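You operate a simulated robot arm through the tools that you are given. There is no shell and no other tool. Be economical: measure what you need, move in short steps, check, and stop when the job is done.

You are at the controls of a simulated two-armed robot. One attempt, no reset.

## Task
Hold the blue bottle on the top of the green table steady with one hand and open the blue cap with the other.

It is judged by the outcome, as a careful person would: the job done as asked, and still so three seconds after it is handed in. It fails if anything else is knocked over, pushed out of place, dropped, spilled or broken. Lids that push on must go on centred and level and be pressed home; caps that screw on are set level and turned clockwise until they are tight.

## Robot
Two 7-joint arms with two-finger parallel grippers on one trunk, on a base that drives. Base frame: it is fixed to the floor where the robot stands at the start and does not move with it; the origin is under the middle of the robot, x ahead of it, y to its left, z up; the surface under the hand at the start is at about z = 800. Units: mm, degrees, N and s.
The left shoulder is at the start at [71, 156, 1055], the right one opposite. Places, roughly: blue cap [500, 0, 1000]. Payload 3.91 kg a hand.
The tool frame of a hand sits at the grasp point between the pads (the TCP): z along the fingers, y along the line on which they close. The tips reach 30 mm beyond it. Largest opening 110 mm; finger width 20, thickness 10; the body of the gripper, 48 by 112 mm, starts 55 mm behind the TCP.
Orientation is that of the tool frame in the base frame, as a unit quaternion [x, y, z, w]. With the fingers straight down and closing along the base's y, the tool's x points along the base's -x, its y along +y and its z along -z.

## Interface
- The arms move only by the tool jog_arm. It takes "left_targets", "right_targets" or both (then of equal length, played together; a hand with none holds still); each is a list of rows, each a list of 6 numbers: the shift along the tool's x, y, z in units of 40 mm (1.0 is 40 mm), then the turn, a rotation vector about the tool's x, y, z in units of 8 degrees (1.0 is 8 degrees). In form: [[tx, ty, tz, ax, ay, az], ...]. A call has 1 to 8 rows; each row shifts and turns the commanded pose from where the row before left it, along the tool's axes as they then stand. "left_jaw" and "right_jaw" are, for a hand that has rows, the opening, from 0 (shut) to 1 (fully open), set as the call begins (left out, the last holds). A call with a number of a shift or a turn outside -1 to 1 is refused whole. A row lasts 0.2 s, in which the tool goes at most 50 mm and 8.6 degrees; a call with a longer step from one row to the next is refused whole, and so is a gripper value outside its range. A pose out of reach is approached as far as the arm can. The call stops where the force on the tool passes 40 N (or 10 N more than at its start, if that is more) or the arm is blocked; 0.2 s more then pass. The fingers move at their own pace (about 108 mm/s each) and stop on an object; they squeeze with about 29 N. The grip force told is the motor's: it shows also when the fingers shut on nothing. Time passes only in rows, and 0.2 s behind the last, so rows that do not move let the fingers close. The reply holds the time, the measured pose of the TCP, the force on the tool along the base axes, the opening and the grip force, in the units named above and with some noise, with the torque about the TCP (base axes, N m) and any sound that the robot's microphone picked up.
- Cameras (640 x 400 px; columns grow to the right, rows downward): "scene" is now at [148.6, 2.9, 1300.5]; the picture's right is [0.06, -1.00, 0.00], its down [-0.46, -0.03, -0.89] and it looks along [0.89, 0.05, -0.46] (base axes); focal length 258 px, centre (320, 200). "left" rides on the left gripper at [72, -17, -103] in its tool frame; the picture's right is [0.23, 0.97, 0.00], its down [-0.76, 0.18, -0.62] and it looks along [-0.61, 0.14, 0.78] (tool axes); focal length 222 px, centre (320, 200). "right" rides on the right gripper at [72, 17, -103] in its tool frame; the picture's right is [-0.23, 0.97, 0.00], its down [-0.76, -0.18, -0.62] and it looks along [-0.61, -0.14, 0.78] (tool axes); focal length 222 px, centre (320, 200). There is no depth. A picture from a camera that has moved, and an enlarged one, comes with that camera's place and axes in the base frame and with its lens. The place of the scene camera against the robot may be out by one fixed shift of up to 12 mm in any direction.
- camera(camera): a new picture of that camera. It takes no simulated time.
- lift_body(by): slides the trunk up (or, below 0, down) by that many mm; the arms and the scene camera ride with it, the base frame stays. It gives what a move gives, with no picture.
- base_move(legs): drives the robot by 1 to 6 legs, each [ahead, left, turn to the left] in mm, mm and degrees, along the robot's own axes; the way and the turn of a leg run together, so that a leg with both is an arc; at most 1500 mm and 180 degrees a leg. The arms and the cameras ride along, it lands a little off, and it stops where it bumps. It gives what a move gives.
- turn_head(pan, tilt): turns the head with the scene camera to pan (to the left, within 86 degrees either way) and tilt (down, from -29 to 69), counted from straight ahead of the robot. It gives what a move gives.
- enlarge(camera, box): a new picture of the part [left, top, right, bottom] of that camera's present view, enlarged. It takes no simulated time.
- sign_off(): hands the job in; it is judged then, once.

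Go step by step. Nothing tells you exact positions but the pictures and the camera data: compare them with the known pose of the tool, close in by small moves and look again before you grip or let go. The budget is 120 turns and 100 pictures, counting those below and the enlarged ones. Unless the task says otherwise, let go and move clear before handing in, and close with one line.

The tools are called after ">>>" by a JSON object that holds its "op" and its "data". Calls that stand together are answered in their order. jog_arm: Moves the arms, as the interface text tells. Its arguments: {"type":"object","properties":{"left_targets":{"type":"array"},"left_jaw":{"type":"number"},"right_targets":{"type":"array"},"right_jaw":{"type":"number"}},"required":[]} The other tools are called the same way: lift_body (by) slides the trunk up or down; base_move (legs) drives the base; turn_head (pan, tilt) turns the head that bears the scene camera; camera (camera) takes a picture; enlarge (camera, box) takes an enlarged picture of a part of a camera's view; sign_off () hands the job in.

At the start:

```text
clock: 0.0
left_eef_pos: [703.4, 438.6, 1220.4]
left_ee_rot: [-0.001, 1.0, 0.0, -0.001]
left_contact_force: [-0.2, 1.1, 0.6]
left_moment: [0.02, 0.0, 0.01]
left_finger_gap: 109.8
left_grasp_force: 0.0
right_eef_pos: [656.6, -191.6, 1222.5]
right_ee_rot: [0.0, 1.0, 0.001, 0.0]
right_contact_force: [-0.4, -0.6, 0.6]
right_moment: [-0.01, -0.01, 0.02]
right_finger_gap: 110.0
right_grasp_force: 0.0
trunk travel left (down, up): [-500.0, 440.0]
robot x, y, heading: [-3.0, -0.7, -0.1]
head pan, tilt: [3.3, 27.2]
```

scene: 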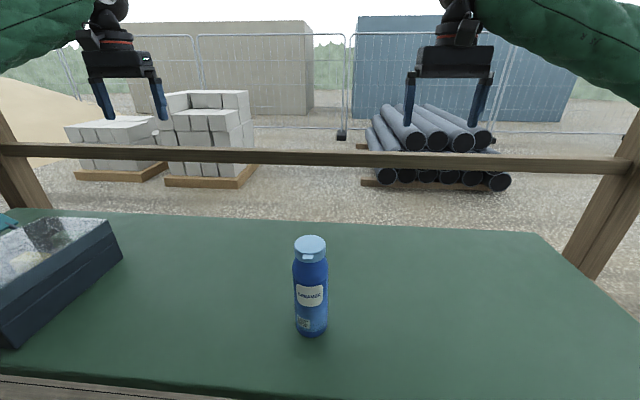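
right: 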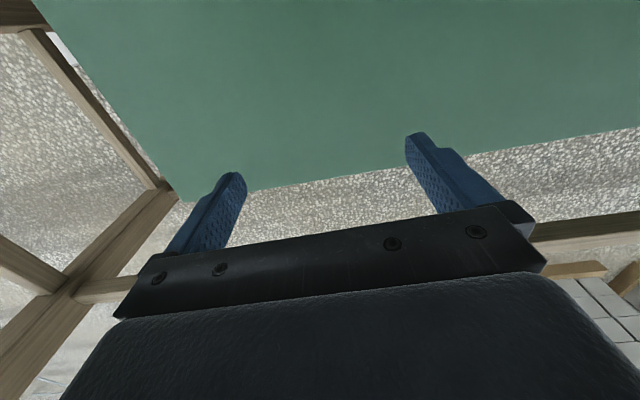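
left: 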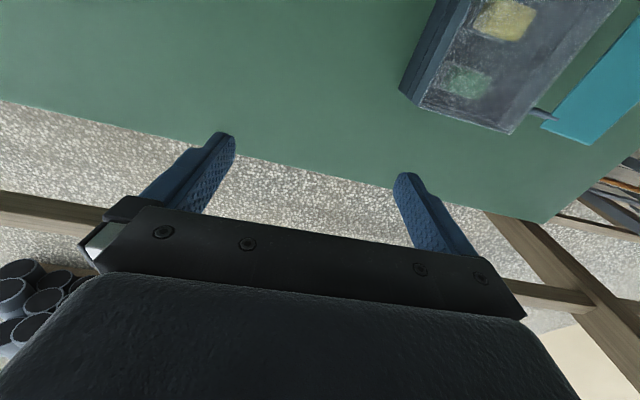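

The blue bottle stands near the front middle of the green table, with a light-blue cap that shows a small tab. I'll enlarge it to see what kind of cap it is.

>>> {"op": "enlarge", "data": {"camera": "scene", "box": [270, 225, 350, 275]}}

>>> {"op": "enlarge", "data": {"camera": "scene", "box": [230, 220, 390, 350]}}

```text
8.00 times, centred on (310, 250) of scene
camera zoom: at [148.6, 2.9, 1300.5], right [0.06, -1.0, 0.0], down [-0.46, -0.03, -0.89], along [0.89, 0.05, -0.46], focal length 2066 px, centre (400, -200)
```

zoom: 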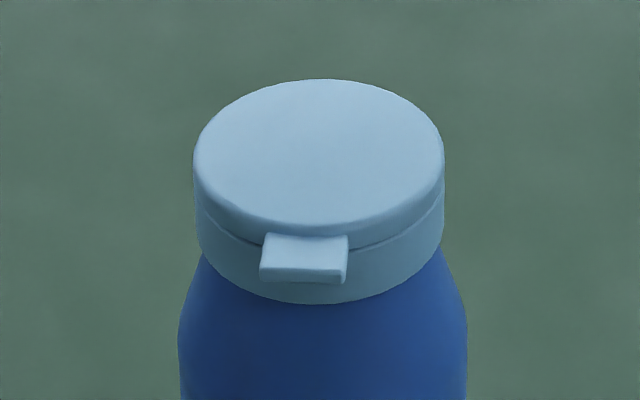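

```text
3.08 times, centred on (310, 285) of scene
camera zoom: at [148.6, 2.9, 1300.5], right [0.06, -1.0, 0.0], down [-0.46, -0.03, -0.89], along [0.89, 0.05, -0.46], focal length 794 px, centre (351, -62)
```

zoom: 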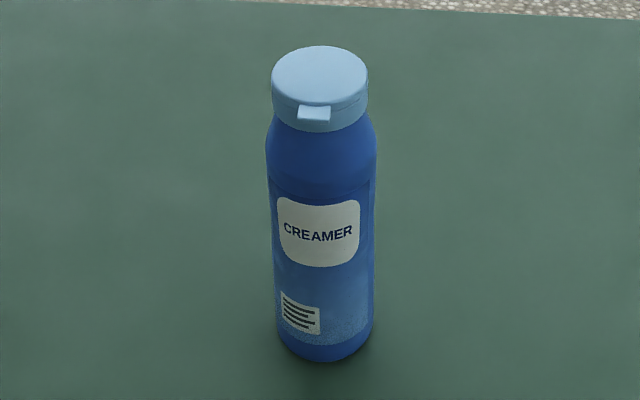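

The bottle has a flip-top lid: the tab faces the robot (-x) and the hinge is on the far side. I take the bottle to be near [515, 41] with its top at about z 1010–1025. I'll back off a little for elbow room and use the new view to triangulate.

>>> {"op": "base_move", "data": {"legs": [[-100, 0, 0]]}}

>>> {"op": "enlarge", "data": {"camera": "scene", "box": [240, 180, 400, 280]}}

>>> {"op": "camera", "data": {"camera": "scene"}}

```text
clock: 1.1
left_eef_pos: [601.4, 437.6, 1221.6]
left_ee_rot: [0.0, 1.0, 0.0, 0.0]
left_contact_force: [-0.3, 0.0, -0.3]
left_moment: [-0.01, -0.04, 0.03]
left_finger_gap: 109.8
left_grasp_force: 0.0
right_eef_pos: [552.8, -192.7, 1224.0]
right_ee_rot: [0.001, 1.0, 0.0, 0.0]
right_contact_force: [-0.7, -0.7, 1.3]
right_moment: [-0.01, 0.02, -0.01]
right_finger_gap: 110.3
right_grasp_force: 0.1
trunk travel left (down, up): [-500.0, 440.0]
robot x, y, heading: [-99.0, -1.4, 0.0]
head pan, tilt: [3.3, 27.2]
```

```text
4.00 times, centred on (320, 230) of scene
camera zoom: at [45.3, 2.9, 1300.7], right [0.06, -1.0, 0.0], down [-0.46, -0.03, -0.89], along [0.89, 0.05, -0.46], focal length 1033 px, centre (320, 80)
```

zoom: 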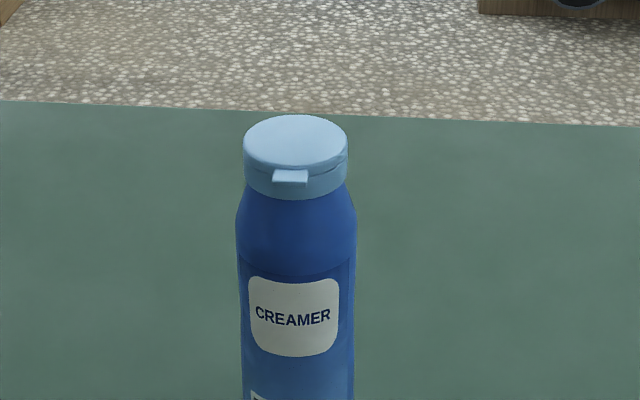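

```text
93 pictures are left
camera scene: at [45.3, 2.9, 1300.7], right [0.06, -1.0, 0.0], down [-0.46, -0.03, -0.89], along [0.89, 0.05, -0.46], focal length 258 px, centre (320, 200)
```

scene: 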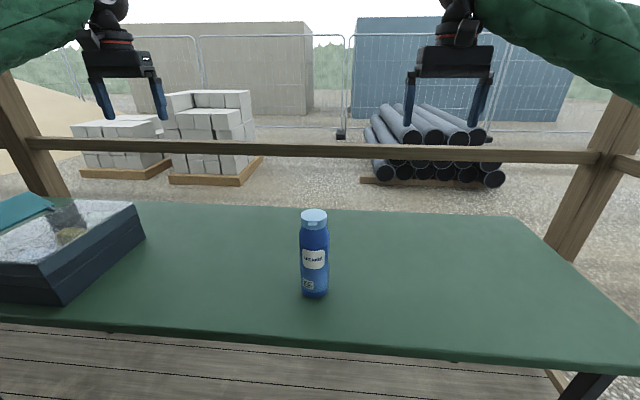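

Triangulation puts the cap near [535±15, 44], with its top at about z 1002–1010. Next I turn the left hand to come in from the left with the camera up, and the right hand to point to +y with its fingers closing vertically.

>>> {"op": "jog_arm", "data": {"left_targets": [[0, 0, 0, 0, 0, -1], [0, 0, 0, 0, 0, -1], [0, 0, 0, 0, 0, -1], [0, 0, 0, 0, 0, -1], [0, 0, 0, 0, 0, -1], [0, 0, 0, 0, 0, -1], [0, 0, 0, 0, 0, -1], [0, 0, 0, 0, 0, -1]], "right_targets": [[0, 0, 0, -1, 0, 0], [0, 0, 0, -1, 0, 0], [0, 0, 0, -1, 0, 0], [0, 0, 0, -1, 0, 0], [0, 0, 0, -1, 0, 0], [0, 0, 0, -1, 0, 0], [0, 0, 0, -1, 0, 0], [0, 0, 0, -1, 0, 0]]}}

>>> {"op": "jog_arm", "data": {"left_targets": [[0, 0, 0, 0, 0, -1], [0, 0, 0, 0, 0, -1], [0, 0, 0, 0, 0, -1], [0, 0, 0, 0, 0, -0.25], [0, 0, 0, 0, 1, 0], [0, 0, 0, 0, 1, 0], [0, 0, 0, 0, 1, 0], [0, 0, 0, 0, 1, 0]], "right_targets": [[0, 0, 0, -1, 0, 0], [0, 0, 0, -1, 0, 0], [0, 0, 0, -1, 0, 0], [0, 0, 0, -0.25, 0, 0], [0, 0, 0, 0, 0, 0], [0, 0, 0, 0, 0, 0], [0, 0, 0, 0, 0, 0], [0, 0, 0, 0, 0, 0]]}}

>>> {"op": "jog_arm", "data": {"left_targets": [[0, 0, 0, 0, 1, 0], [0, 0, 0, 0, 1, 0], [0, 0, 0, 0, 1, 0], [0, 0, 0, 0, 1, 0], [0, 0, 0, 0, 1, 0]]}}

>>> {"op": "camera", "data": {"camera": "left"}}

>>> {"op": "camera", "data": {"camera": "right"}}

>>> {"op": "camera", "data": {"camera": "scene"}}

```text
clock: 3.0
left_eef_pos: [603.3, 438.4, 1220.1]
left_ee_rot: [-0.53, 0.848, 0.001, 0.0]
left_contact_force: [-0.1, 0.5, 1.0]
left_moment: [0.03, 0.0, 0.04]
left_finger_gap: 109.9
left_grasp_force: 0.1
right_eef_pos: [554.5, -193.3, 1224.1]
right_ee_rot: [0.002, 0.848, 0.531, 0.0]
right_contact_force: [-0.1, -0.6, -0.6]
right_moment: [0.01, -0.01, -0.01]
right_finger_gap: 110.0
right_grasp_force: 0.0
trunk travel left (down, up): [-500.0, 440.0]
robot x, y, heading: [-103.2, -3.7, -0.0]
head pan, tilt: [3.3, 27.2]
```

```text
clock: 5.0
left_eef_pos: [603.7, 415.7, 1225.1]
left_ee_rot: [-0.665, 0.693, -0.195, -0.201]
left_contact_force: [1.1, 0.6, -0.1]
left_moment: [-0.07, 0.06, -0.07]
left_finger_gap: 109.4
left_grasp_force: 0.1
right_eef_pos: [532.2, -215.6, 1221.8]
right_ee_rot: [0.019, 0.71, 0.704, 0.014]
right_contact_force: [1.3, 0.2, -1.5]
right_moment: [0.04, 0.01, 0.05]
right_finger_gap: 110.1
right_grasp_force: 0.1
trunk travel left (down, up): [-500.0, 440.0]
robot x, y, heading: [-114.7, -3.9, -2.2]
head pan, tilt: [3.3, 27.2]
stopped in row 8 (left hand): the arm was blocked; the commanded pose is now the measured one
```

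```text
clock: 6.2
left_eef_pos: [599.2, 413.5, 1226.8]
left_ee_rot: [-0.557, 0.583, -0.413, -0.423]
left_contact_force: [0.0, 0.6, 0.2]
left_moment: [0.0, 0.0, 0.0]
left_finger_gap: 110.2
left_grasp_force: 0.1
right_eef_pos: [526.6, -216.6, 1224.2]
right_ee_rot: [0.015, 0.709, 0.705, 0.015]
right_contact_force: [-0.1, 0.9, 0.7]
right_moment: [0.01, 0.02, 0.0]
right_finger_gap: 109.9
right_grasp_force: 0.0
trunk travel left (down, up): [-500.0, 440.0]
robot x, y, heading: [-113.0, -3.3, -2.3]
head pan, tilt: [3.3, 27.2]
```

```text
92 pictures are left
camera left: at [617.0, 489.7, 1327.3], right [-0.98, -0.03, 0.21], down [-0.14, 0.83, -0.54], along [-0.15, -0.56, -0.82], focal length 222 px, centre (320, 200)
```

left: 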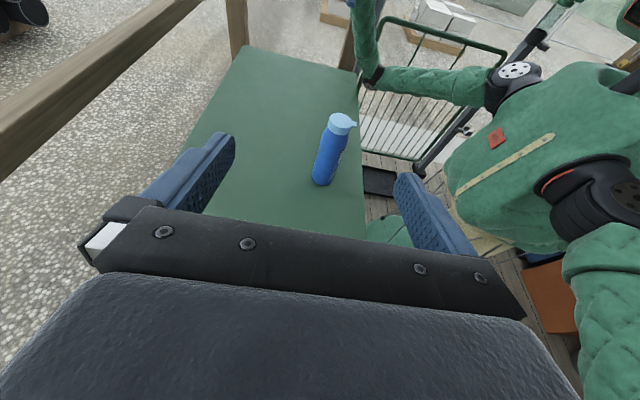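

```text
91 pictures are left
camera right: at [451.1, -315.7, 1241.2], right [0.23, 0.0, 0.97], down [0.73, -0.66, -0.17], along [0.64, 0.75, -0.15], focal length 222 px, centre (320, 200)
```

right: 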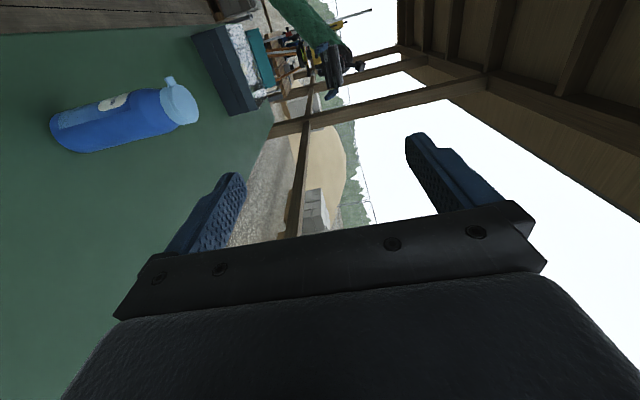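

```text
90 pictures are left
camera scene: at [26.1, -0.2, 1301.9], right [0.02, -1.0, 0.0], down [-0.45, -0.01, -0.89], along [0.89, 0.01, -0.45], focal length 258 px, centre (320, 200)
```

scene: 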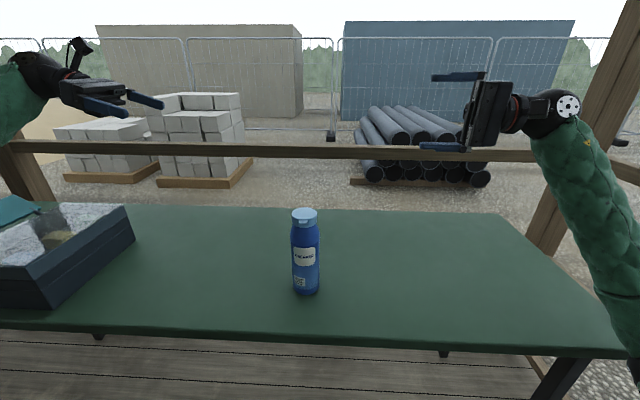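

The hand cameras agree on the bottle axis near x 515, y 42, with the cap top at about z 1005 and the table at about 800. I'm moving the left hand to a standoff on the bottle's left.

>>> {"op": "jog_arm", "data": {"left_targets": [[-0.53, 0.184, 0.81, 0, 0, 0], [-0.53, 0.184, 0.81, 0, 0, 0], [-0.53, 0.184, 0.81, 0, 0, 0], [-0.53, 0.184, 0.81, 0, 0, 0], [-0.53, 0.184, 0.81, 0, 0, 0]]}}

>>> {"op": "jog_arm", "data": {"left_targets": [[-0.53, 0.184, 0.81, 0, 0, 0], [-0.53, 0.184, 0.81, 0, 0, 0], [-0.53, 0.184, 0.81, 0, 0, 0], [-0.53, 0.184, 0.81, 0, 0, 0], [0, 0, 0, 0, 0, 0]]}}

>>> {"op": "camera", "data": {"camera": "left"}}

>>> {"op": "camera", "data": {"camera": "scene"}}

```text
clock: 7.3
left_eef_pos: [558.5, 291.6, 1078.7]
left_ee_rot: [-0.558, 0.584, -0.412, -0.422]
left_contact_force: [0.3, -0.5, 0.2]
left_moment: [0.0, 0.0, -0.01]
left_finger_gap: 109.9
left_grasp_force: 0.0
right_eef_pos: [528.5, -216.5, 1224.4]
right_ee_rot: [0.015, 0.709, 0.705, 0.015]
right_contact_force: [1.2, 0.1, 0.4]
right_moment: [-0.01, -0.01, 0.01]
right_finger_gap: 109.7
right_grasp_force: 0.0
trunk travel left (down, up): [-500.0, 440.0]
robot x, y, heading: [-111.0, -1.3, -2.1]
head pan, tilt: [3.3, 27.2]
```

```text
clock: 8.6
left_eef_pos: [525.1, 197.7, 955.5]
left_ee_rot: [-0.557, 0.584, -0.412, -0.423]
left_contact_force: [-0.5, -0.8, -0.6]
left_moment: [-0.01, 0.02, 0.04]
left_finger_gap: 110.3
left_grasp_force: 0.1
right_eef_pos: [527.0, -216.4, 1225.6]
right_ee_rot: [0.014, 0.709, 0.705, 0.014]
right_contact_force: [-0.3, -0.2, 0.2]
right_moment: [0.0, 0.0, 0.0]
right_finger_gap: 109.9
right_grasp_force: 0.1
trunk travel left (down, up): [-500.0, 440.0]
robot x, y, heading: [-112.3, -4.0, -2.2]
head pan, tilt: [3.3, 27.2]
```

```text
89 pictures are left
camera left: at [543.1, 273.2, 1057.0], right [-0.98, -0.03, 0.21], down [-0.14, 0.83, -0.54], along [-0.15, -0.56, -0.82], focal length 222 px, centre (320, 200)
```

left: 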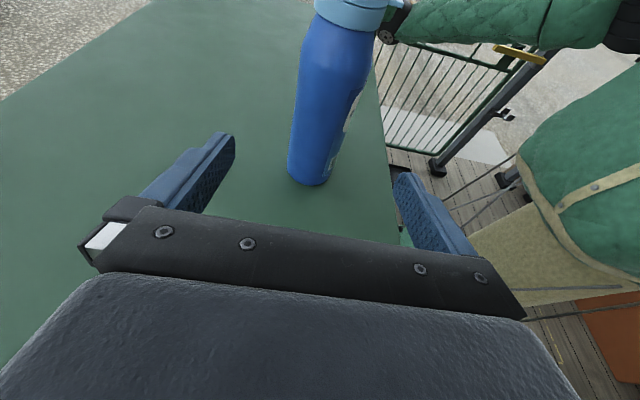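

```text
88 pictures are left
camera scene: at [25.8, -0.6, 1302.0], right [0.02, -1.0, 0.0], down [-0.45, -0.01, -0.89], along [0.89, 0.01, -0.45], focal length 258 px, centre (320, 200)
```

scene: 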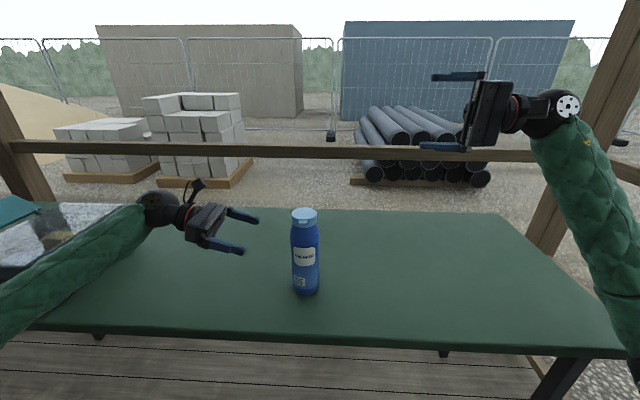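

The bottle lies between the left fingers' lines and is well centred. I'm closing in part way and will check from above.

>>> {"op": "jog_arm", "data": {"left_targets": [[-0.2, 0.04, 0.8, 0, 0, 0], [-0.2, 0.04, 0.8, 0, 0, 0], [-0.1, 0.04, 0.8, 0, 0, 0], [0, 0, 0, 0, 0, 0]]}}

>>> {"op": "camera", "data": {"camera": "left"}}

>>> {"op": "enlarge", "data": {"camera": "scene", "box": [160, 180, 400, 330]}}

```text
clock: 9.6
left_eef_pos: [515.5, 111.5, 908.0]
left_ee_rot: [-0.558, 0.584, -0.412, -0.422]
left_contact_force: [-0.5, 0.4, 0.2]
left_moment: [0.01, -0.02, 0.03]
left_finger_gap: 110.2
left_grasp_force: 0.0
right_eef_pos: [527.4, -216.4, 1225.0]
right_ee_rot: [0.015, 0.709, 0.705, 0.014]
right_contact_force: [0.6, 0.5, -0.7]
right_moment: [0.04, 0.0, 0.01]
right_finger_gap: 110.1
right_grasp_force: 0.2
trunk travel left (down, up): [-500.0, 440.0]
robot x, y, heading: [-112.7, 0.1, -2.4]
head pan, tilt: [3.3, 27.2]
```

```text
87 pictures are left
camera left: at [534.0, 186.2, 1008.9], right [-0.98, -0.03, 0.21], down [-0.14, 0.83, -0.54], along [-0.15, -0.56, -0.82], focal length 222 px, centre (320, 200)
```

left: 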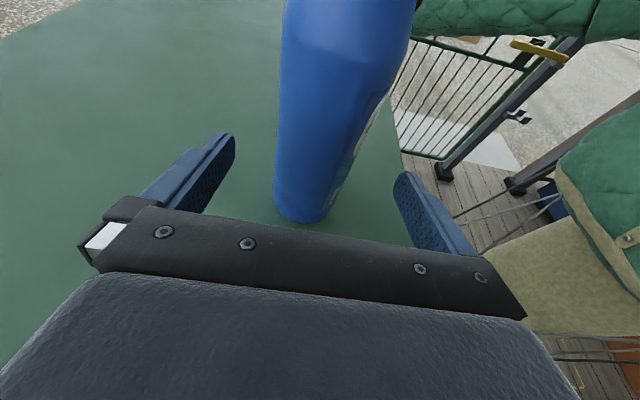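

```text
2.67 times, centred on (280, 255) of scene
camera zoom: at [25.9, -0.5, 1301.9], right [0.02, -1.0, 0.0], down [-0.45, -0.01, -0.89], along [0.89, 0.01, -0.45], focal length 688 px, centre (427, 53)
```

zoom: 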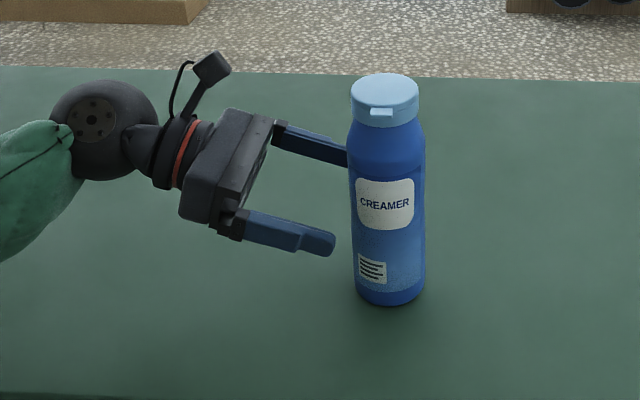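

The fingers straddle the bottle line, so I'm advancing the last ~72 mm along the tool.

>>> {"op": "jog_arm", "data": {"left_targets": [[0, 0, 0.6, 0, 0, 0], [0, 0, 0.6, 0, 0, 0], [0, 0, 0.6, 0, 0, 0], [0, 0, 0, 0, 0, 0]]}}

>>> {"op": "camera", "data": {"camera": "left"}}

>>> {"op": "enlarge", "data": {"camera": "scene", "box": [160, 180, 400, 330]}}

```text
clock: 10.6
left_eef_pos: [510.0, 46.8, 893.2]
left_ee_rot: [-0.562, 0.584, -0.415, -0.414]
left_contact_force: [-0.3, -0.8, 0.2]
left_moment: [-0.02, -0.02, -0.02]
left_finger_gap: 109.9
left_grasp_force: 0.2
right_eef_pos: [521.4, -217.7, 1228.5]
right_ee_rot: [0.01, 0.707, 0.707, 0.014]
right_contact_force: [0.0, 0.2, 0.7]
right_moment: [-0.04, -0.02, -0.04]
right_finger_gap: 109.9
right_grasp_force: 0.0
trunk travel left (down, up): [-500.0, 440.0]
robot x, y, heading: [-111.7, -1.5, -1.8]
head pan, tilt: [3.3, 27.2]
```

```text
85 pictures are left
camera left: at [525.8, 121.9, 994.3], right [-0.98, -0.05, 0.2], down [-0.15, 0.83, -0.53], along [-0.14, -0.55, -0.82], focal length 222 px, centre (320, 200)
```

left: 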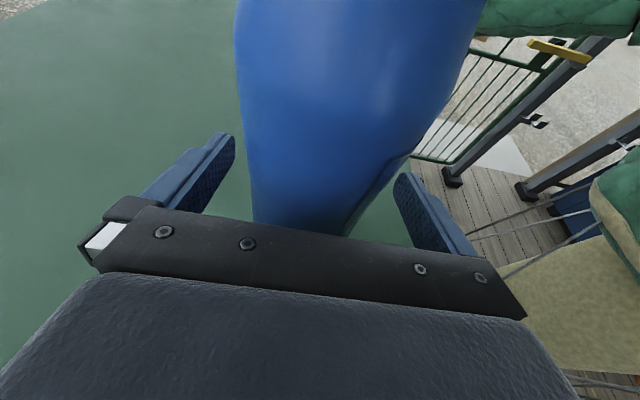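

```text
2.67 times, centred on (280, 255) of scene
camera zoom: at [18.5, -5.0, 1303.4], right [0.03, -1.0, 0.0], down [-0.44, -0.01, -0.9], along [0.9, 0.02, -0.44], focal length 688 px, centre (427, 53)
```

zoom: 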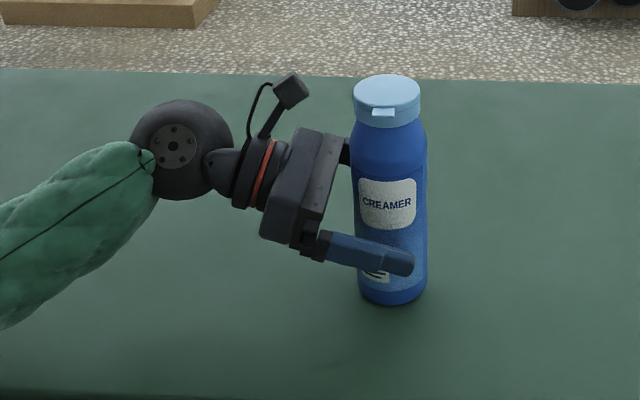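

The whole trunk tilted slightly on that move, so the left forearm may be resting on something. I'll look before gripping.

>>> {"op": "camera", "data": {"camera": "scene"}}

>>> {"op": "turn_head", "data": {"pan": 45, "tilt": 45}}

>>> {"op": "camera", "data": {"camera": "scene"}}

```text
83 pictures are left
camera scene: at [18.5, -5.0, 1303.4], right [0.03, -1.0, 0.0], down [-0.44, -0.01, -0.9], along [0.9, 0.02, -0.44], focal length 258 px, centre (320, 200)
```

scene: 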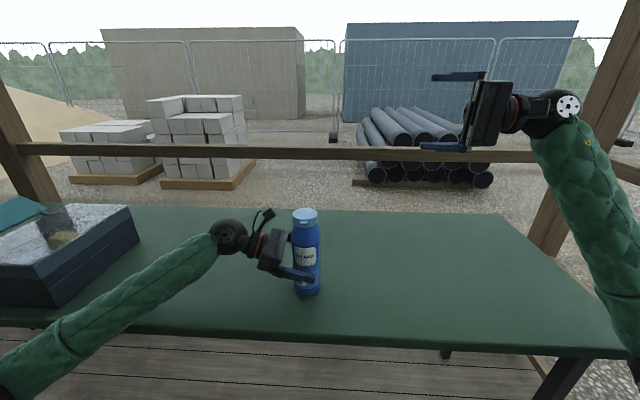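

```text
clock: 11.6
left_eef_pos: [509.0, 46.2, 893.0]
left_ee_rot: [-0.562, 0.584, -0.415, -0.414]
left_contact_force: [0.3, -0.8, 0.4]
left_moment: [0.0, 0.01, 0.01]
left_finger_gap: 109.9
left_grasp_force: 0.0
right_eef_pos: [521.2, -216.1, 1228.0]
right_ee_rot: [0.011, 0.707, 0.707, 0.015]
right_contact_force: [-0.8, -0.9, 0.1]
right_moment: [0.0, -0.01, 0.0]
right_finger_gap: 110.1
right_grasp_force: 0.0
trunk travel left (down, up): [-500.0, 440.0]
robot x, y, heading: [-107.1, 0.6, -1.9]
head pan, tilt: [45.0, 45.0]
```

```text
82 pictures are left
camera scene: at [-13.9, 48.5, 1275.9], right [0.68, -0.73, 0.01], down [-0.5, -0.48, -0.72], along [0.53, 0.49, -0.7], focal length 258 px, centre (320, 200)
```

scene: 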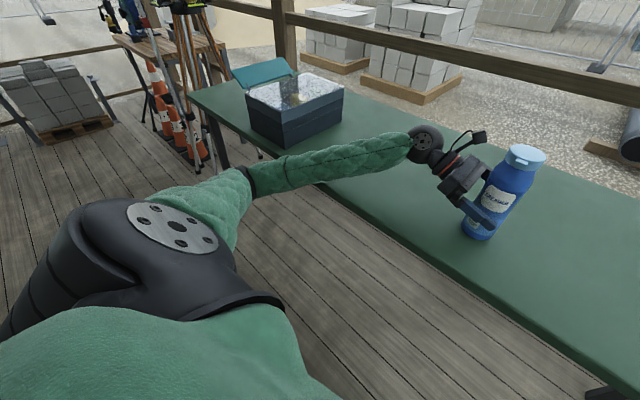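

The left elbow hangs low and the forearm bears on the table's front edge. I'll back the hand out and raise the trunk so the elbow comes up, then re-approach with a steeper tool.

>>> {"op": "jog_arm", "data": {"left_targets": [[0, 0, -0.6, 0, 0, 0], [0, 0, -0.6, 0, 0, 0], [0, 0, -0.6, 0, 0, 0], [0, 0, -0.6, 0, 0, 0], [0, 0, -0.6, 0, 0, 0], [0, 0, 0, 0, 0, 0]]}}

>>> {"op": "lift_body", "data": {"by": 200}}

>>> {"op": "turn_head", "data": {"pan": 20, "tilt": 50}}

>>> {"op": "camera", "data": {"camera": "scene"}}

```text
clock: 13.0
left_eef_pos: [522.7, 150.4, 921.9]
left_ee_rot: [-0.559, 0.585, -0.41, -0.422]
left_contact_force: [0.3, -0.4, -0.1]
left_moment: [0.02, 0.03, 0.04]
left_finger_gap: 109.8
left_grasp_force: 0.1
right_eef_pos: [530.0, -226.5, 1221.1]
right_ee_rot: [0.019, 0.707, 0.707, 0.016]
right_contact_force: [-0.4, -0.2, -0.3]
right_moment: [0.03, 0.02, -0.01]
right_finger_gap: 110.4
right_grasp_force: 0.0
trunk travel left (down, up): [-500.0, 440.0]
robot x, y, heading: [-111.6, -2.4, -2.5]
head pan, tilt: [45.0, 45.0]
```

```text
clock: 15.2
left_eef_pos: [527.8, 156.0, 1115.2]
left_ee_rot: [-0.562, 0.581, -0.41, -0.423]
left_contact_force: [0.2, 0.4, -0.7]
left_moment: [0.01, 0.04, -0.02]
left_finger_gap: 110.1
left_grasp_force: 0.1
right_eef_pos: [539.8, -217.7, 1416.3]
right_ee_rot: [0.018, 0.707, 0.707, 0.01]
right_contact_force: [-0.2, 1.2, -0.5]
right_moment: [-0.02, 0.0, -0.03]
right_finger_gap: 109.9
right_grasp_force: 0.1
trunk travel left (down, up): [-700.0, 240.0]
robot x, y, heading: [-112.8, -3.5, -2.0]
head pan, tilt: [45.0, 45.0]
```

```text
clock: 16.1
left_eef_pos: [526.0, 155.4, 1115.9]
left_ee_rot: [-0.561, 0.581, -0.41, -0.424]
left_contact_force: [0.5, 0.0, -0.5]
left_moment: [-0.02, 0.03, -0.02]
left_finger_gap: 109.8
left_grasp_force: 0.0
right_eef_pos: [539.5, -217.1, 1418.3]
right_ee_rot: [0.017, 0.707, 0.707, 0.01]
right_contact_force: [0.1, 0.4, 0.4]
right_moment: [0.02, 0.0, -0.01]
right_finger_gap: 110.0
right_grasp_force: 0.0
trunk travel left (down, up): [-700.0, 240.0]
robot x, y, heading: [-107.7, -0.5, -1.9]
head pan, tilt: [20.0, 50.0]
```

```text
81 pictures are left
camera scene: at [19.4, 18.0, 1466.5], right [0.31, -0.95, 0.0], down [-0.73, -0.24, -0.64], along [0.61, 0.2, -0.77], focal length 258 px, centre (320, 200)
```

scene: 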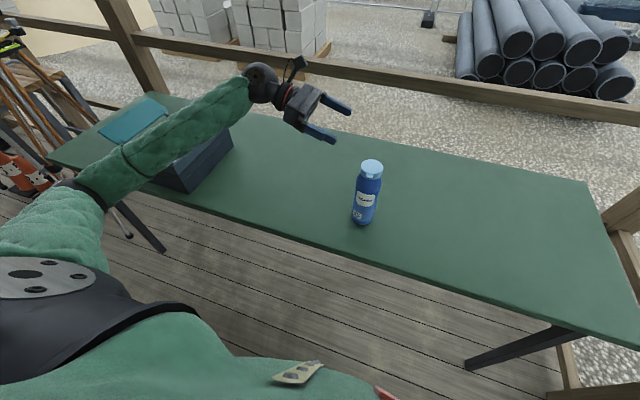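

The bottle still stands where it was. I'm steepening the left tool slightly and lowering it to a standoff, then checking the forearm clearance.

>>> {"op": "jog_arm", "data": {"left_targets": [[0, 0, 0, 0, -1, 0], [-0.875, 0.05, 0.525, 0, 0, 0], [-0.875, 0.05, 0.525, 0, 0, 0], [-0.875, 0.05, 0.525, 0, 0, 0], [-0.875, 0.05, 0.525, 0, 0, 0], [0, 0, 0, 0, 0, 0]]}}

>>> {"op": "camera", "data": {"camera": "scene"}}

>>> {"op": "camera", "data": {"camera": "left"}}

```text
clock: 17.5
left_eef_pos: [518.1, 140.8, 955.7]
left_ee_rot: [-0.589, 0.61, -0.369, -0.381]
left_contact_force: [-0.6, 0.0, 0.5]
left_moment: [0.02, -0.01, -0.02]
left_finger_gap: 110.0
left_grasp_force: 0.0
right_eef_pos: [539.5, -218.2, 1418.0]
right_ee_rot: [0.017, 0.708, 0.706, 0.01]
right_contact_force: [0.2, 0.2, 0.0]
right_moment: [0.0, 0.0, -0.03]
right_finger_gap: 110.0
right_grasp_force: 0.0
trunk travel left (down, up): [-700.0, 240.0]
robot x, y, heading: [-108.3, -4.0, -2.1]
head pan, tilt: [20.0, 50.0]
```

```text
80 pictures are left
camera scene: at [19.1, 17.7, 1466.5], right [0.31, -0.95, 0.0], down [-0.73, -0.24, -0.64], along [0.61, 0.2, -0.77], focal length 258 px, centre (320, 200)
```

scene: 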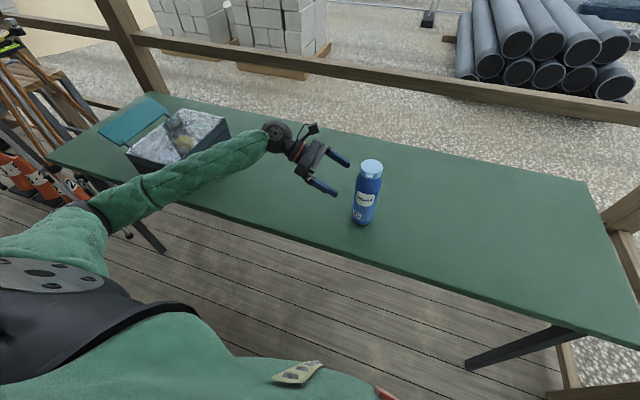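

```text
79 pictures are left
camera left: at [536.7, 201.0, 1064.6], right [-0.98, -0.07, 0.2], down [-0.15, 0.9, -0.41], along [-0.16, -0.43, -0.89], focal length 222 px, centre (320, 200)
```

left: 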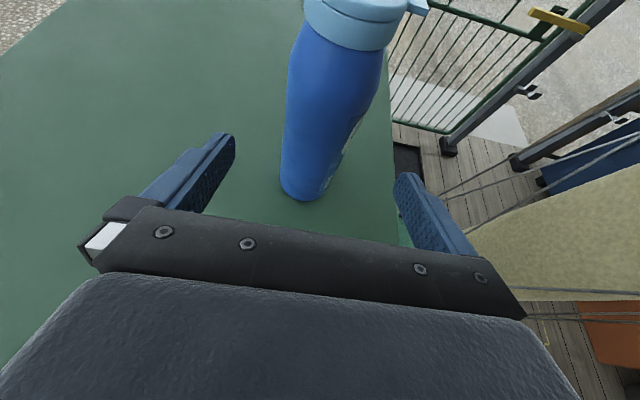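

The elbow is now well above the table edge, so I'm advancing to the grasp.

>>> {"op": "jog_arm", "data": {"left_targets": [[0, 0, 0.68, 0, 0, 0], [0, 0, 0.68, 0, 0, 0], [0, 0, 0.68, 0, 0, 0], [0, 0, 0.68, 0, 0, 0], [0, 0, 0, 0, 0, 0]]}}

>>> {"op": "camera", "data": {"camera": "left"}}

>>> {"op": "enlarge", "data": {"camera": "scene", "box": [230, 90, 450, 240]}}

```text
clock: 18.7
left_eef_pos: [513.3, 44.1, 908.5]
left_ee_rot: [-0.589, 0.609, -0.369, -0.382]
left_contact_force: [-0.3, -0.4, -0.2]
left_moment: [-0.04, -0.02, 0.01]
left_finger_gap: 109.9
left_grasp_force: 0.0
right_eef_pos: [539.4, -217.8, 1418.1]
right_ee_rot: [0.017, 0.708, 0.706, 0.011]
right_contact_force: [-0.7, 0.3, 0.5]
right_moment: [-0.05, -0.01, 0.01]
right_finger_gap: 110.1
right_grasp_force: 0.0
trunk travel left (down, up): [-700.0, 240.0]
robot x, y, heading: [-109.0, -1.7, -2.1]
head pan, tilt: [20.0, 50.0]
```

```text
78 pictures are left
camera left: at [532.0, 104.5, 1017.5], right [-0.98, -0.07, 0.2], down [-0.15, 0.9, -0.41], along [-0.16, -0.43, -0.89], focal length 222 px, centre (320, 200)
```

left: 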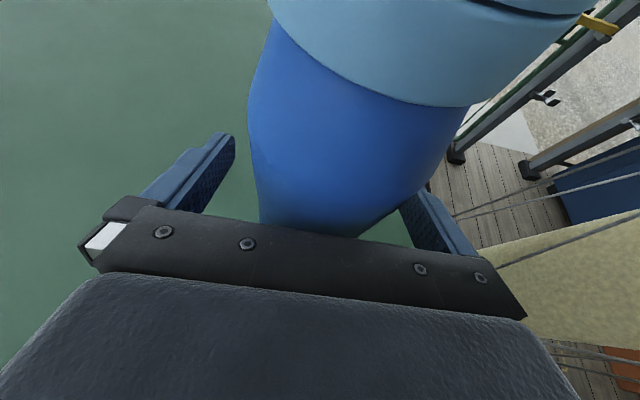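

```text
2.67 times, centred on (340, 165) of scene
camera zoom: at [19.0, 18.4, 1466.5], right [0.31, -0.95, 0.0], down [-0.73, -0.24, -0.64], along [0.61, 0.2, -0.77], focal length 688 px, centre (267, 293)
```

zoom: 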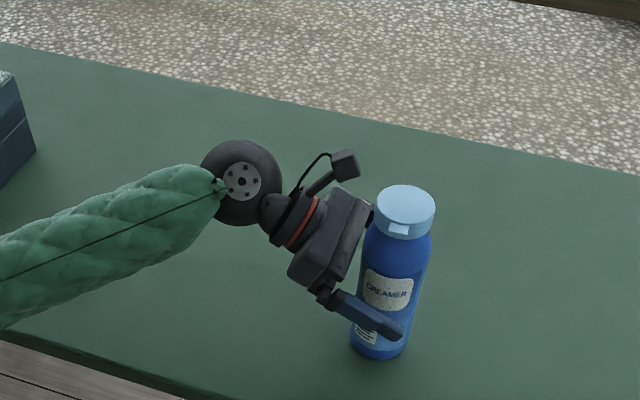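

All is clear and the trunk is steady. I'm closing the left gripper on the bottle.

>>> {"op": "jog_arm", "data": {"left_targets": [[0, 0, 0, 0, 0, 0], [0, 0, 0, 0, 0, 0], [0, 0, 0, 0, 0, 0], [0, 0, 0, 0, 0, 0]], "left_jaw": 0.4}}

>>> {"op": "enlarge", "data": {"camera": "scene", "box": [230, 90, 450, 240]}}

>>> {"op": "camera", "data": {"camera": "left"}}

```text
clock: 19.7
left_eef_pos: [513.7, 43.5, 908.5]
left_ee_rot: [-0.589, 0.609, -0.369, -0.381]
left_contact_force: [1.2, -1.4, -0.7]
left_moment: [-0.02, 0.01, 0.02]
left_finger_gap: 67.4
left_grasp_force: 29.3
right_eef_pos: [539.7, -218.0, 1416.9]
right_ee_rot: [0.017, 0.708, 0.706, 0.01]
right_contact_force: [-0.4, 0.2, -0.1]
right_moment: [0.03, 0.0, 0.0]
right_finger_gap: 110.0
right_grasp_force: 0.0
trunk travel left (down, up): [-700.0, 240.0]
robot x, y, heading: [-107.8, 2.5, -1.8]
head pan, tilt: [20.0, 50.0]
```

```text
2.67 times, centred on (340, 165) of scene
camera zoom: at [19.5, 17.7, 1466.5], right [0.31, -0.95, 0.0], down [-0.73, -0.24, -0.64], along [0.61, 0.2, -0.77], focal length 688 px, centre (267, 293)
```

zoom: 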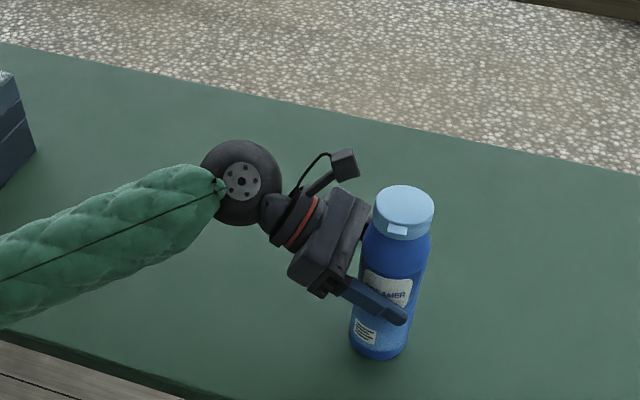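

```text
75 pictures are left
camera left: at [532.3, 104.0, 1017.4], right [-0.98, -0.07, 0.2], down [-0.15, 0.9, -0.41], along [-0.16, -0.43, -0.89], focal length 222 px, centre (320, 200)
```

left: 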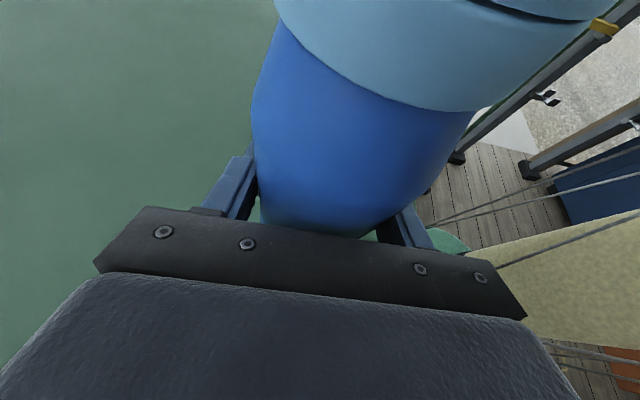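

The bottle is held (67 mm, 29 N). I'm bringing the right hand down to a standoff to the right of the bottle and in front of the tab, for a close look.

>>> {"op": "jog_arm", "data": {"right_targets": [[0.3, -0.95, 0, 0, 0.27, 0], [0.3, -0.95, 0, 0, 0, 0], [0.3, -0.95, 0, 0, 0, 0], [0.3, -0.95, 0, 0, 0, 0], [0.3, -0.95, 0, 0, 0, 0]]}}

>>> {"op": "jog_arm", "data": {"right_targets": [[0.2, -0.95, 0, 0, 0, 0], [0.2, -0.95, 0, 0, 0, 0], [0.1, -0.95, 0, 0, 0, 0], [0.1, -0.9, 0, 0, 0, 0], [0, 0, 0, 0, 0, 0]]}}

>>> {"op": "camera", "data": {"camera": "right"}}

>>> {"op": "turn_head", "data": {"pan": 5, "tilt": 50}}

>>> {"op": "camera", "data": {"camera": "scene"}}

```text
clock: 20.9
left_eef_pos: [513.2, 42.5, 907.4]
left_ee_rot: [-0.589, 0.61, -0.368, -0.382]
left_contact_force: [-0.6, 0.7, -0.1]
left_moment: [-0.03, 0.03, -0.01]
left_finger_gap: 67.7
left_grasp_force: 29.0
right_eef_pos: [477.7, -217.5, 1226.3]
right_ee_rot: [0.003, 0.707, 0.707, -0.003]
right_contact_force: [-0.8, -0.9, 0.1]
right_moment: [-0.01, -0.02, 0.02]
right_finger_gap: 109.9
right_grasp_force: 0.0
trunk travel left (down, up): [-700.0, 240.0]
robot x, y, heading: [-111.0, -1.5, -2.1]
head pan, tilt: [20.0, 50.0]
```

```text
clock: 22.1
left_eef_pos: [513.1, 42.9, 906.0]
left_ee_rot: [-0.589, 0.609, -0.369, -0.382]
left_contact_force: [-0.2, -0.3, 0.0]
left_moment: [-0.01, 0.02, 0.01]
left_finger_gap: 67.5
left_grasp_force: 28.7
right_eef_pos: [452.8, -215.7, 1077.8]
right_ee_rot: [0.003, 0.708, 0.706, -0.004]
right_contact_force: [0.0, -0.4, -0.3]
right_moment: [0.03, -0.04, 0.0]
right_finger_gap: 110.1
right_grasp_force: 0.0
trunk travel left (down, up): [-700.0, 240.0]
robot x, y, heading: [-110.5, -0.7, -1.8]
head pan, tilt: [20.0, 50.0]
```

```text
74 pictures are left
camera right: at [380.0, -318.6, 1094.8], right [0.24, 0.0, 0.97], down [0.76, -0.62, -0.18], along [0.61, 0.78, -0.15], focal length 222 px, centre (320, 200)
```

right: 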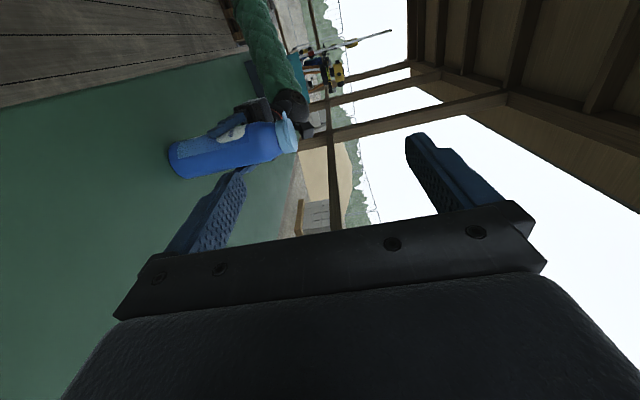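

```text
clock: 22.9
left_eef_pos: [514.5, 44.5, 908.1]
left_ee_rot: [-0.589, 0.609, -0.369, -0.382]
left_contact_force: [-1.0, -0.1, -0.8]
left_moment: [-0.02, 0.0, 0.01]
left_finger_gap: 67.5
left_grasp_force: 28.9
right_eef_pos: [451.8, -215.8, 1078.5]
right_ee_rot: [0.004, 0.708, 0.706, -0.004]
right_contact_force: [-0.3, -0.7, -0.2]
right_moment: [-0.01, 0.03, -0.01]
right_finger_gap: 110.2
right_grasp_force: 0.1
trunk travel left (down, up): [-700.0, 240.0]
robot x, y, heading: [-111.2, -0.6, -2.0]
head pan, tilt: [5.0, 50.0]
```

```text
73 pictures are left
camera scene: at [23.1, -1.8, 1466.4], right [0.05, -1.0, 0.0], down [-0.77, -0.04, -0.64], along [0.64, 0.03, -0.77], focal length 258 px, centre (320, 200)
```

scene: 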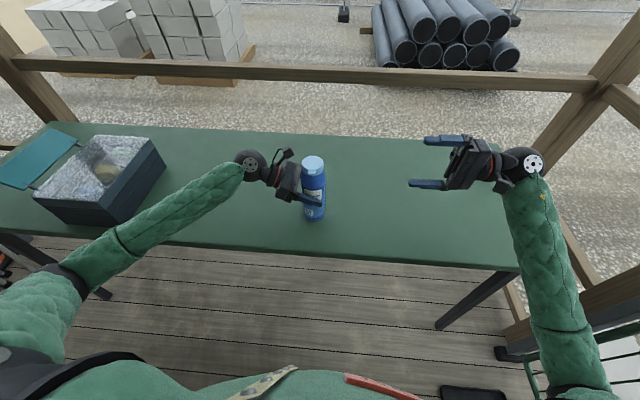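

There's good clearance all round. I'm advancing the right hand in +y with the fingers kept in front of the bottle, then looking again.

>>> {"op": "jog_arm", "data": {"right_targets": [[0, 0, 0.85, 0, 0, 0], [0, 0, 0.85, 0, 0, 0], [0, 0, 0.85, 0, 0, 0], [0, 0, 0.85, 0, 0, 0], [0, 0, 0, 0, 0, 0]]}}

>>> {"op": "camera", "data": {"camera": "right"}}

>>> {"op": "enlarge", "data": {"camera": "right", "box": [200, 60, 360, 160]}}

>>> {"op": "enlarge", "data": {"camera": "scene", "box": [280, 140, 376, 200]}}

```text
clock: 24.1
left_eef_pos: [514.6, 42.8, 906.6]
left_ee_rot: [-0.59, 0.609, -0.369, -0.381]
left_contact_force: [0.3, -0.5, -0.2]
left_moment: [-0.1, -0.01, -0.02]
left_finger_gap: 67.7
left_grasp_force: 28.9
right_eef_pos: [450.1, -82.0, 1077.8]
right_ee_rot: [0.003, 0.707, 0.707, -0.004]
right_contact_force: [-1.8, 0.3, 0.2]
right_moment: [0.0, 0.01, 0.01]
right_finger_gap: 110.1
right_grasp_force: 0.0
trunk travel left (down, up): [-700.0, 240.0]
robot x, y, heading: [-109.4, -1.7, -1.8]
head pan, tilt: [5.0, 50.0]
```

```text
72 pictures are left
camera right: at [377.9, -183.4, 1094.9], right [0.24, 0.0, 0.97], down [0.76, -0.62, -0.18], along [0.61, 0.78, -0.15], focal length 222 px, centre (320, 200)
```

right: 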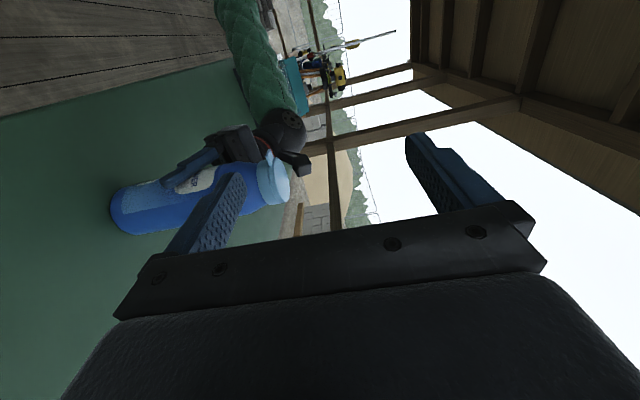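

```text
4.00 times, centred on (280, 110) of right
camera zoom: at [377.9, -183.4, 1094.9], right [0.24, 0.0, 0.97], down [0.76, -0.62, -0.18], along [0.61, 0.78, -0.15], focal length 888 px, centre (480, 560)
```

zoom: 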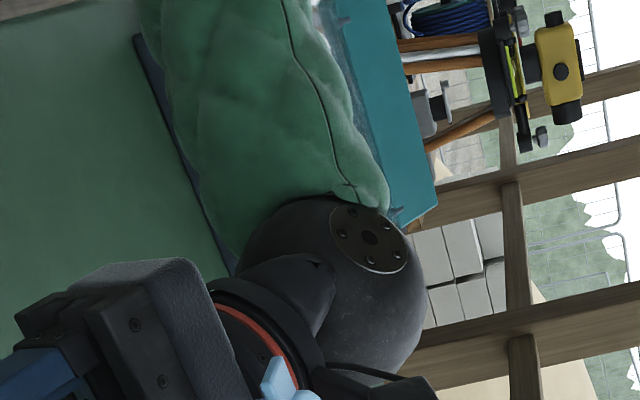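

```text
6.67 times, centred on (328, 170) of scene
camera zoom: at [23.1, -2.4, 1466.4], right [0.05, -1.0, 0.0], down [-0.77, -0.04, -0.64], along [0.64, 0.03, -0.77], focal length 1721 px, centre (267, 400)
```

zoom: 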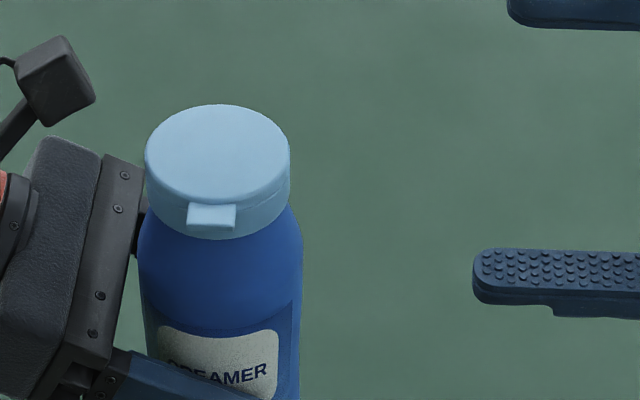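

The tab sits at y≈43 and about x 478, but its height is uncertain (995–1012). I'll use the right camera for a precise fix.

>>> {"op": "enlarge", "data": {"camera": "right", "box": [208, 130, 320, 200]}}

>>> {"op": "enlarge", "data": {"camera": "left", "box": [480, 0, 640, 100]}}

```text
5.71 times, centred on (264, 165) of right
camera zoom: at [377.9, -183.4, 1094.9], right [0.24, 0.0, 0.97], down [0.76, -0.62, -0.18], along [0.61, 0.78, -0.15], focal length 1269 px, centre (640, 400)
```

zoom: 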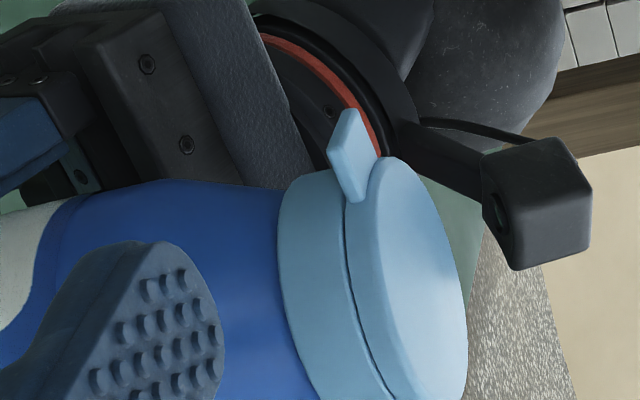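

```text
4.00 times, centred on (560, 50) of left
camera zoom: at [532.3, 103.8, 1017.4], right [-0.98, -0.07, 0.2], down [-0.15, 0.9, -0.41], along [-0.16, -0.43, -0.89], focal length 888 px, centre (-640, 800)
```

zoom: 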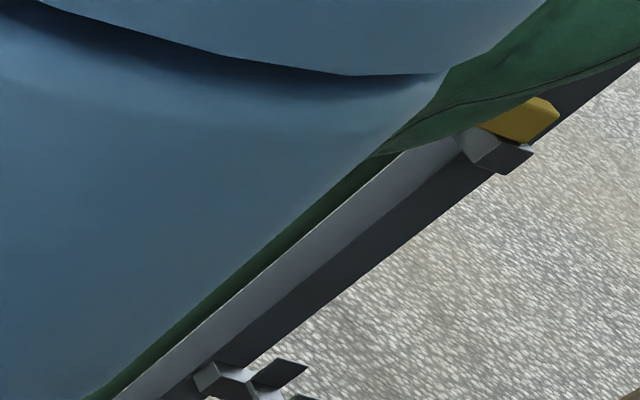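

The right camera fixes it well: tab underside z≈1010, x 475–485, y≈34–53; the ring goes down to about 995. I'll slide the lower finger in front of the tab (pad top at z≈1006), still clear of it in x.

>>> {"op": "jog_arm", "data": {"right_targets": [[0, -0.425, 0, 0, 0, 0], [0, 0, 0.7, 0, 0, 0], [0, 0, 0.7, 0, 0, 0], [0, 0, 0.7, 0, 0, 0], [0, 0, 0.7, 0, 0, 0], [0, 0, 0, 0, 0, 0]]}}

>>> {"op": "enlarge", "data": {"camera": "right", "box": [160, 100, 320, 200]}}

>>> {"op": "enlarge", "data": {"camera": "scene", "box": [272, 135, 368, 195]}}

```text
clock: 25.5
left_eef_pos: [513.9, 43.2, 905.5]
left_ee_rot: [-0.588, 0.61, -0.369, -0.383]
left_contact_force: [0.1, -1.0, -0.4]
left_moment: [-0.12, 0.04, -0.03]
left_finger_gap: 67.4
left_grasp_force: 29.0
right_eef_pos: [451.1, 30.2, 1060.0]
right_ee_rot: [0.003, 0.708, 0.707, -0.004]
right_contact_force: [0.5, 0.1, 0.7]
right_moment: [0.0, -0.04, -0.01]
right_finger_gap: 109.9
right_grasp_force: 0.0
trunk travel left (down, up): [-700.0, 240.0]
robot x, y, heading: [-111.8, 0.2, -2.2]
head pan, tilt: [5.0, 50.0]
```

```text
4.00 times, centred on (240, 150) of right
camera zoom: at [379.5, -71.8, 1077.7], right [0.24, 0.0, 0.97], down [0.76, -0.62, -0.18], along [0.61, 0.78, -0.15], focal length 888 px, centre (640, 400)
```

zoom: 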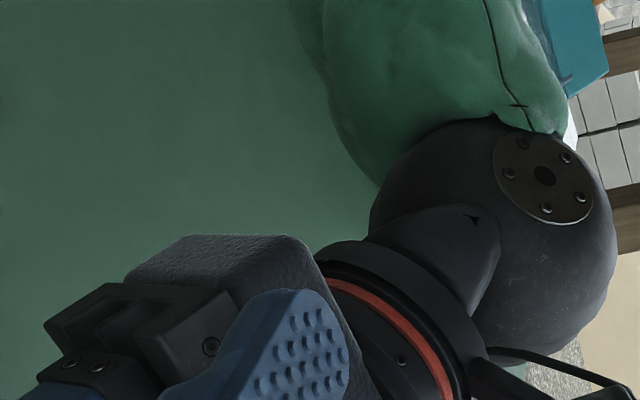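

```text
6.67 times, centred on (320, 165) of scene
camera zoom: at [23.0, -2.2, 1466.5], right [0.05, -1.0, 0.0], down [-0.77, -0.04, -0.64], along [0.64, 0.03, -0.77], focal length 1721 px, centre (320, 433)
```

zoom: 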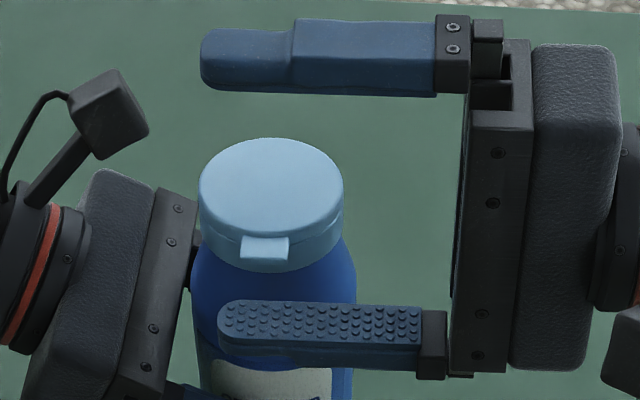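

The lower finger lies in front of and below the tab. I'm moving it +x by ~20 mm so it goes under the tab.

>>> {"op": "jog_arm", "data": {"right_targets": [[-0.25, 0, 0, 0, 0, 0], [-0.25, 0, 0, 0, 0, 0], [0, 0, 0, 0, 0, 0]]}}

>>> {"op": "enlarge", "data": {"camera": "right", "box": [160, 140, 320, 240]}}

>>> {"op": "enlarge", "data": {"camera": "scene", "box": [272, 135, 368, 195]}}

```text
clock: 26.3
left_eef_pos: [514.9, 43.0, 906.0]
left_ee_rot: [-0.589, 0.61, -0.369, -0.382]
left_contact_force: [-0.8, -0.1, -0.1]
left_moment: [-0.01, -0.01, 0.01]
left_finger_gap: 67.2
left_grasp_force: 29.5
right_eef_pos: [472.8, 30.1, 1061.1]
right_ee_rot: [0.003, 0.708, 0.706, -0.004]
right_contact_force: [0.4, 0.2, 0.1]
right_moment: [-0.01, 0.01, -0.01]
right_finger_gap: 110.1
right_grasp_force: 0.2
trunk travel left (down, up): [-700.0, 240.0]
robot x, y, heading: [-110.5, 0.7, -1.7]
head pan, tilt: [5.0, 50.0]
```

```text
4.00 times, centred on (240, 190) of right
camera zoom: at [399.5, -71.7, 1078.4], right [0.24, 0.0, 0.97], down [0.76, -0.62, -0.18], along [0.61, 0.78, -0.15], focal length 888 px, centre (640, 240)
```

zoom: 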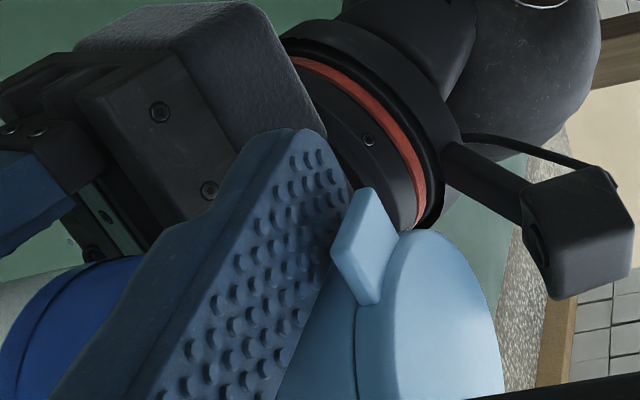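

```text
6.67 times, centred on (320, 165) of scene
camera zoom: at [23.1, -1.8, 1466.4], right [0.05, -1.0, 0.0], down [-0.77, -0.04, -0.64], along [0.64, 0.03, -0.77], focal length 1721 px, centre (320, 433)
```

zoom: 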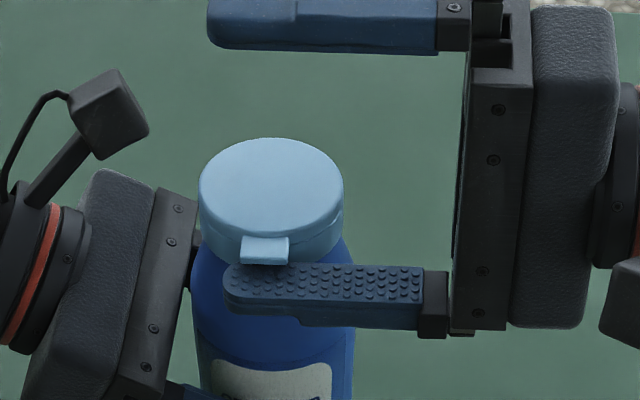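

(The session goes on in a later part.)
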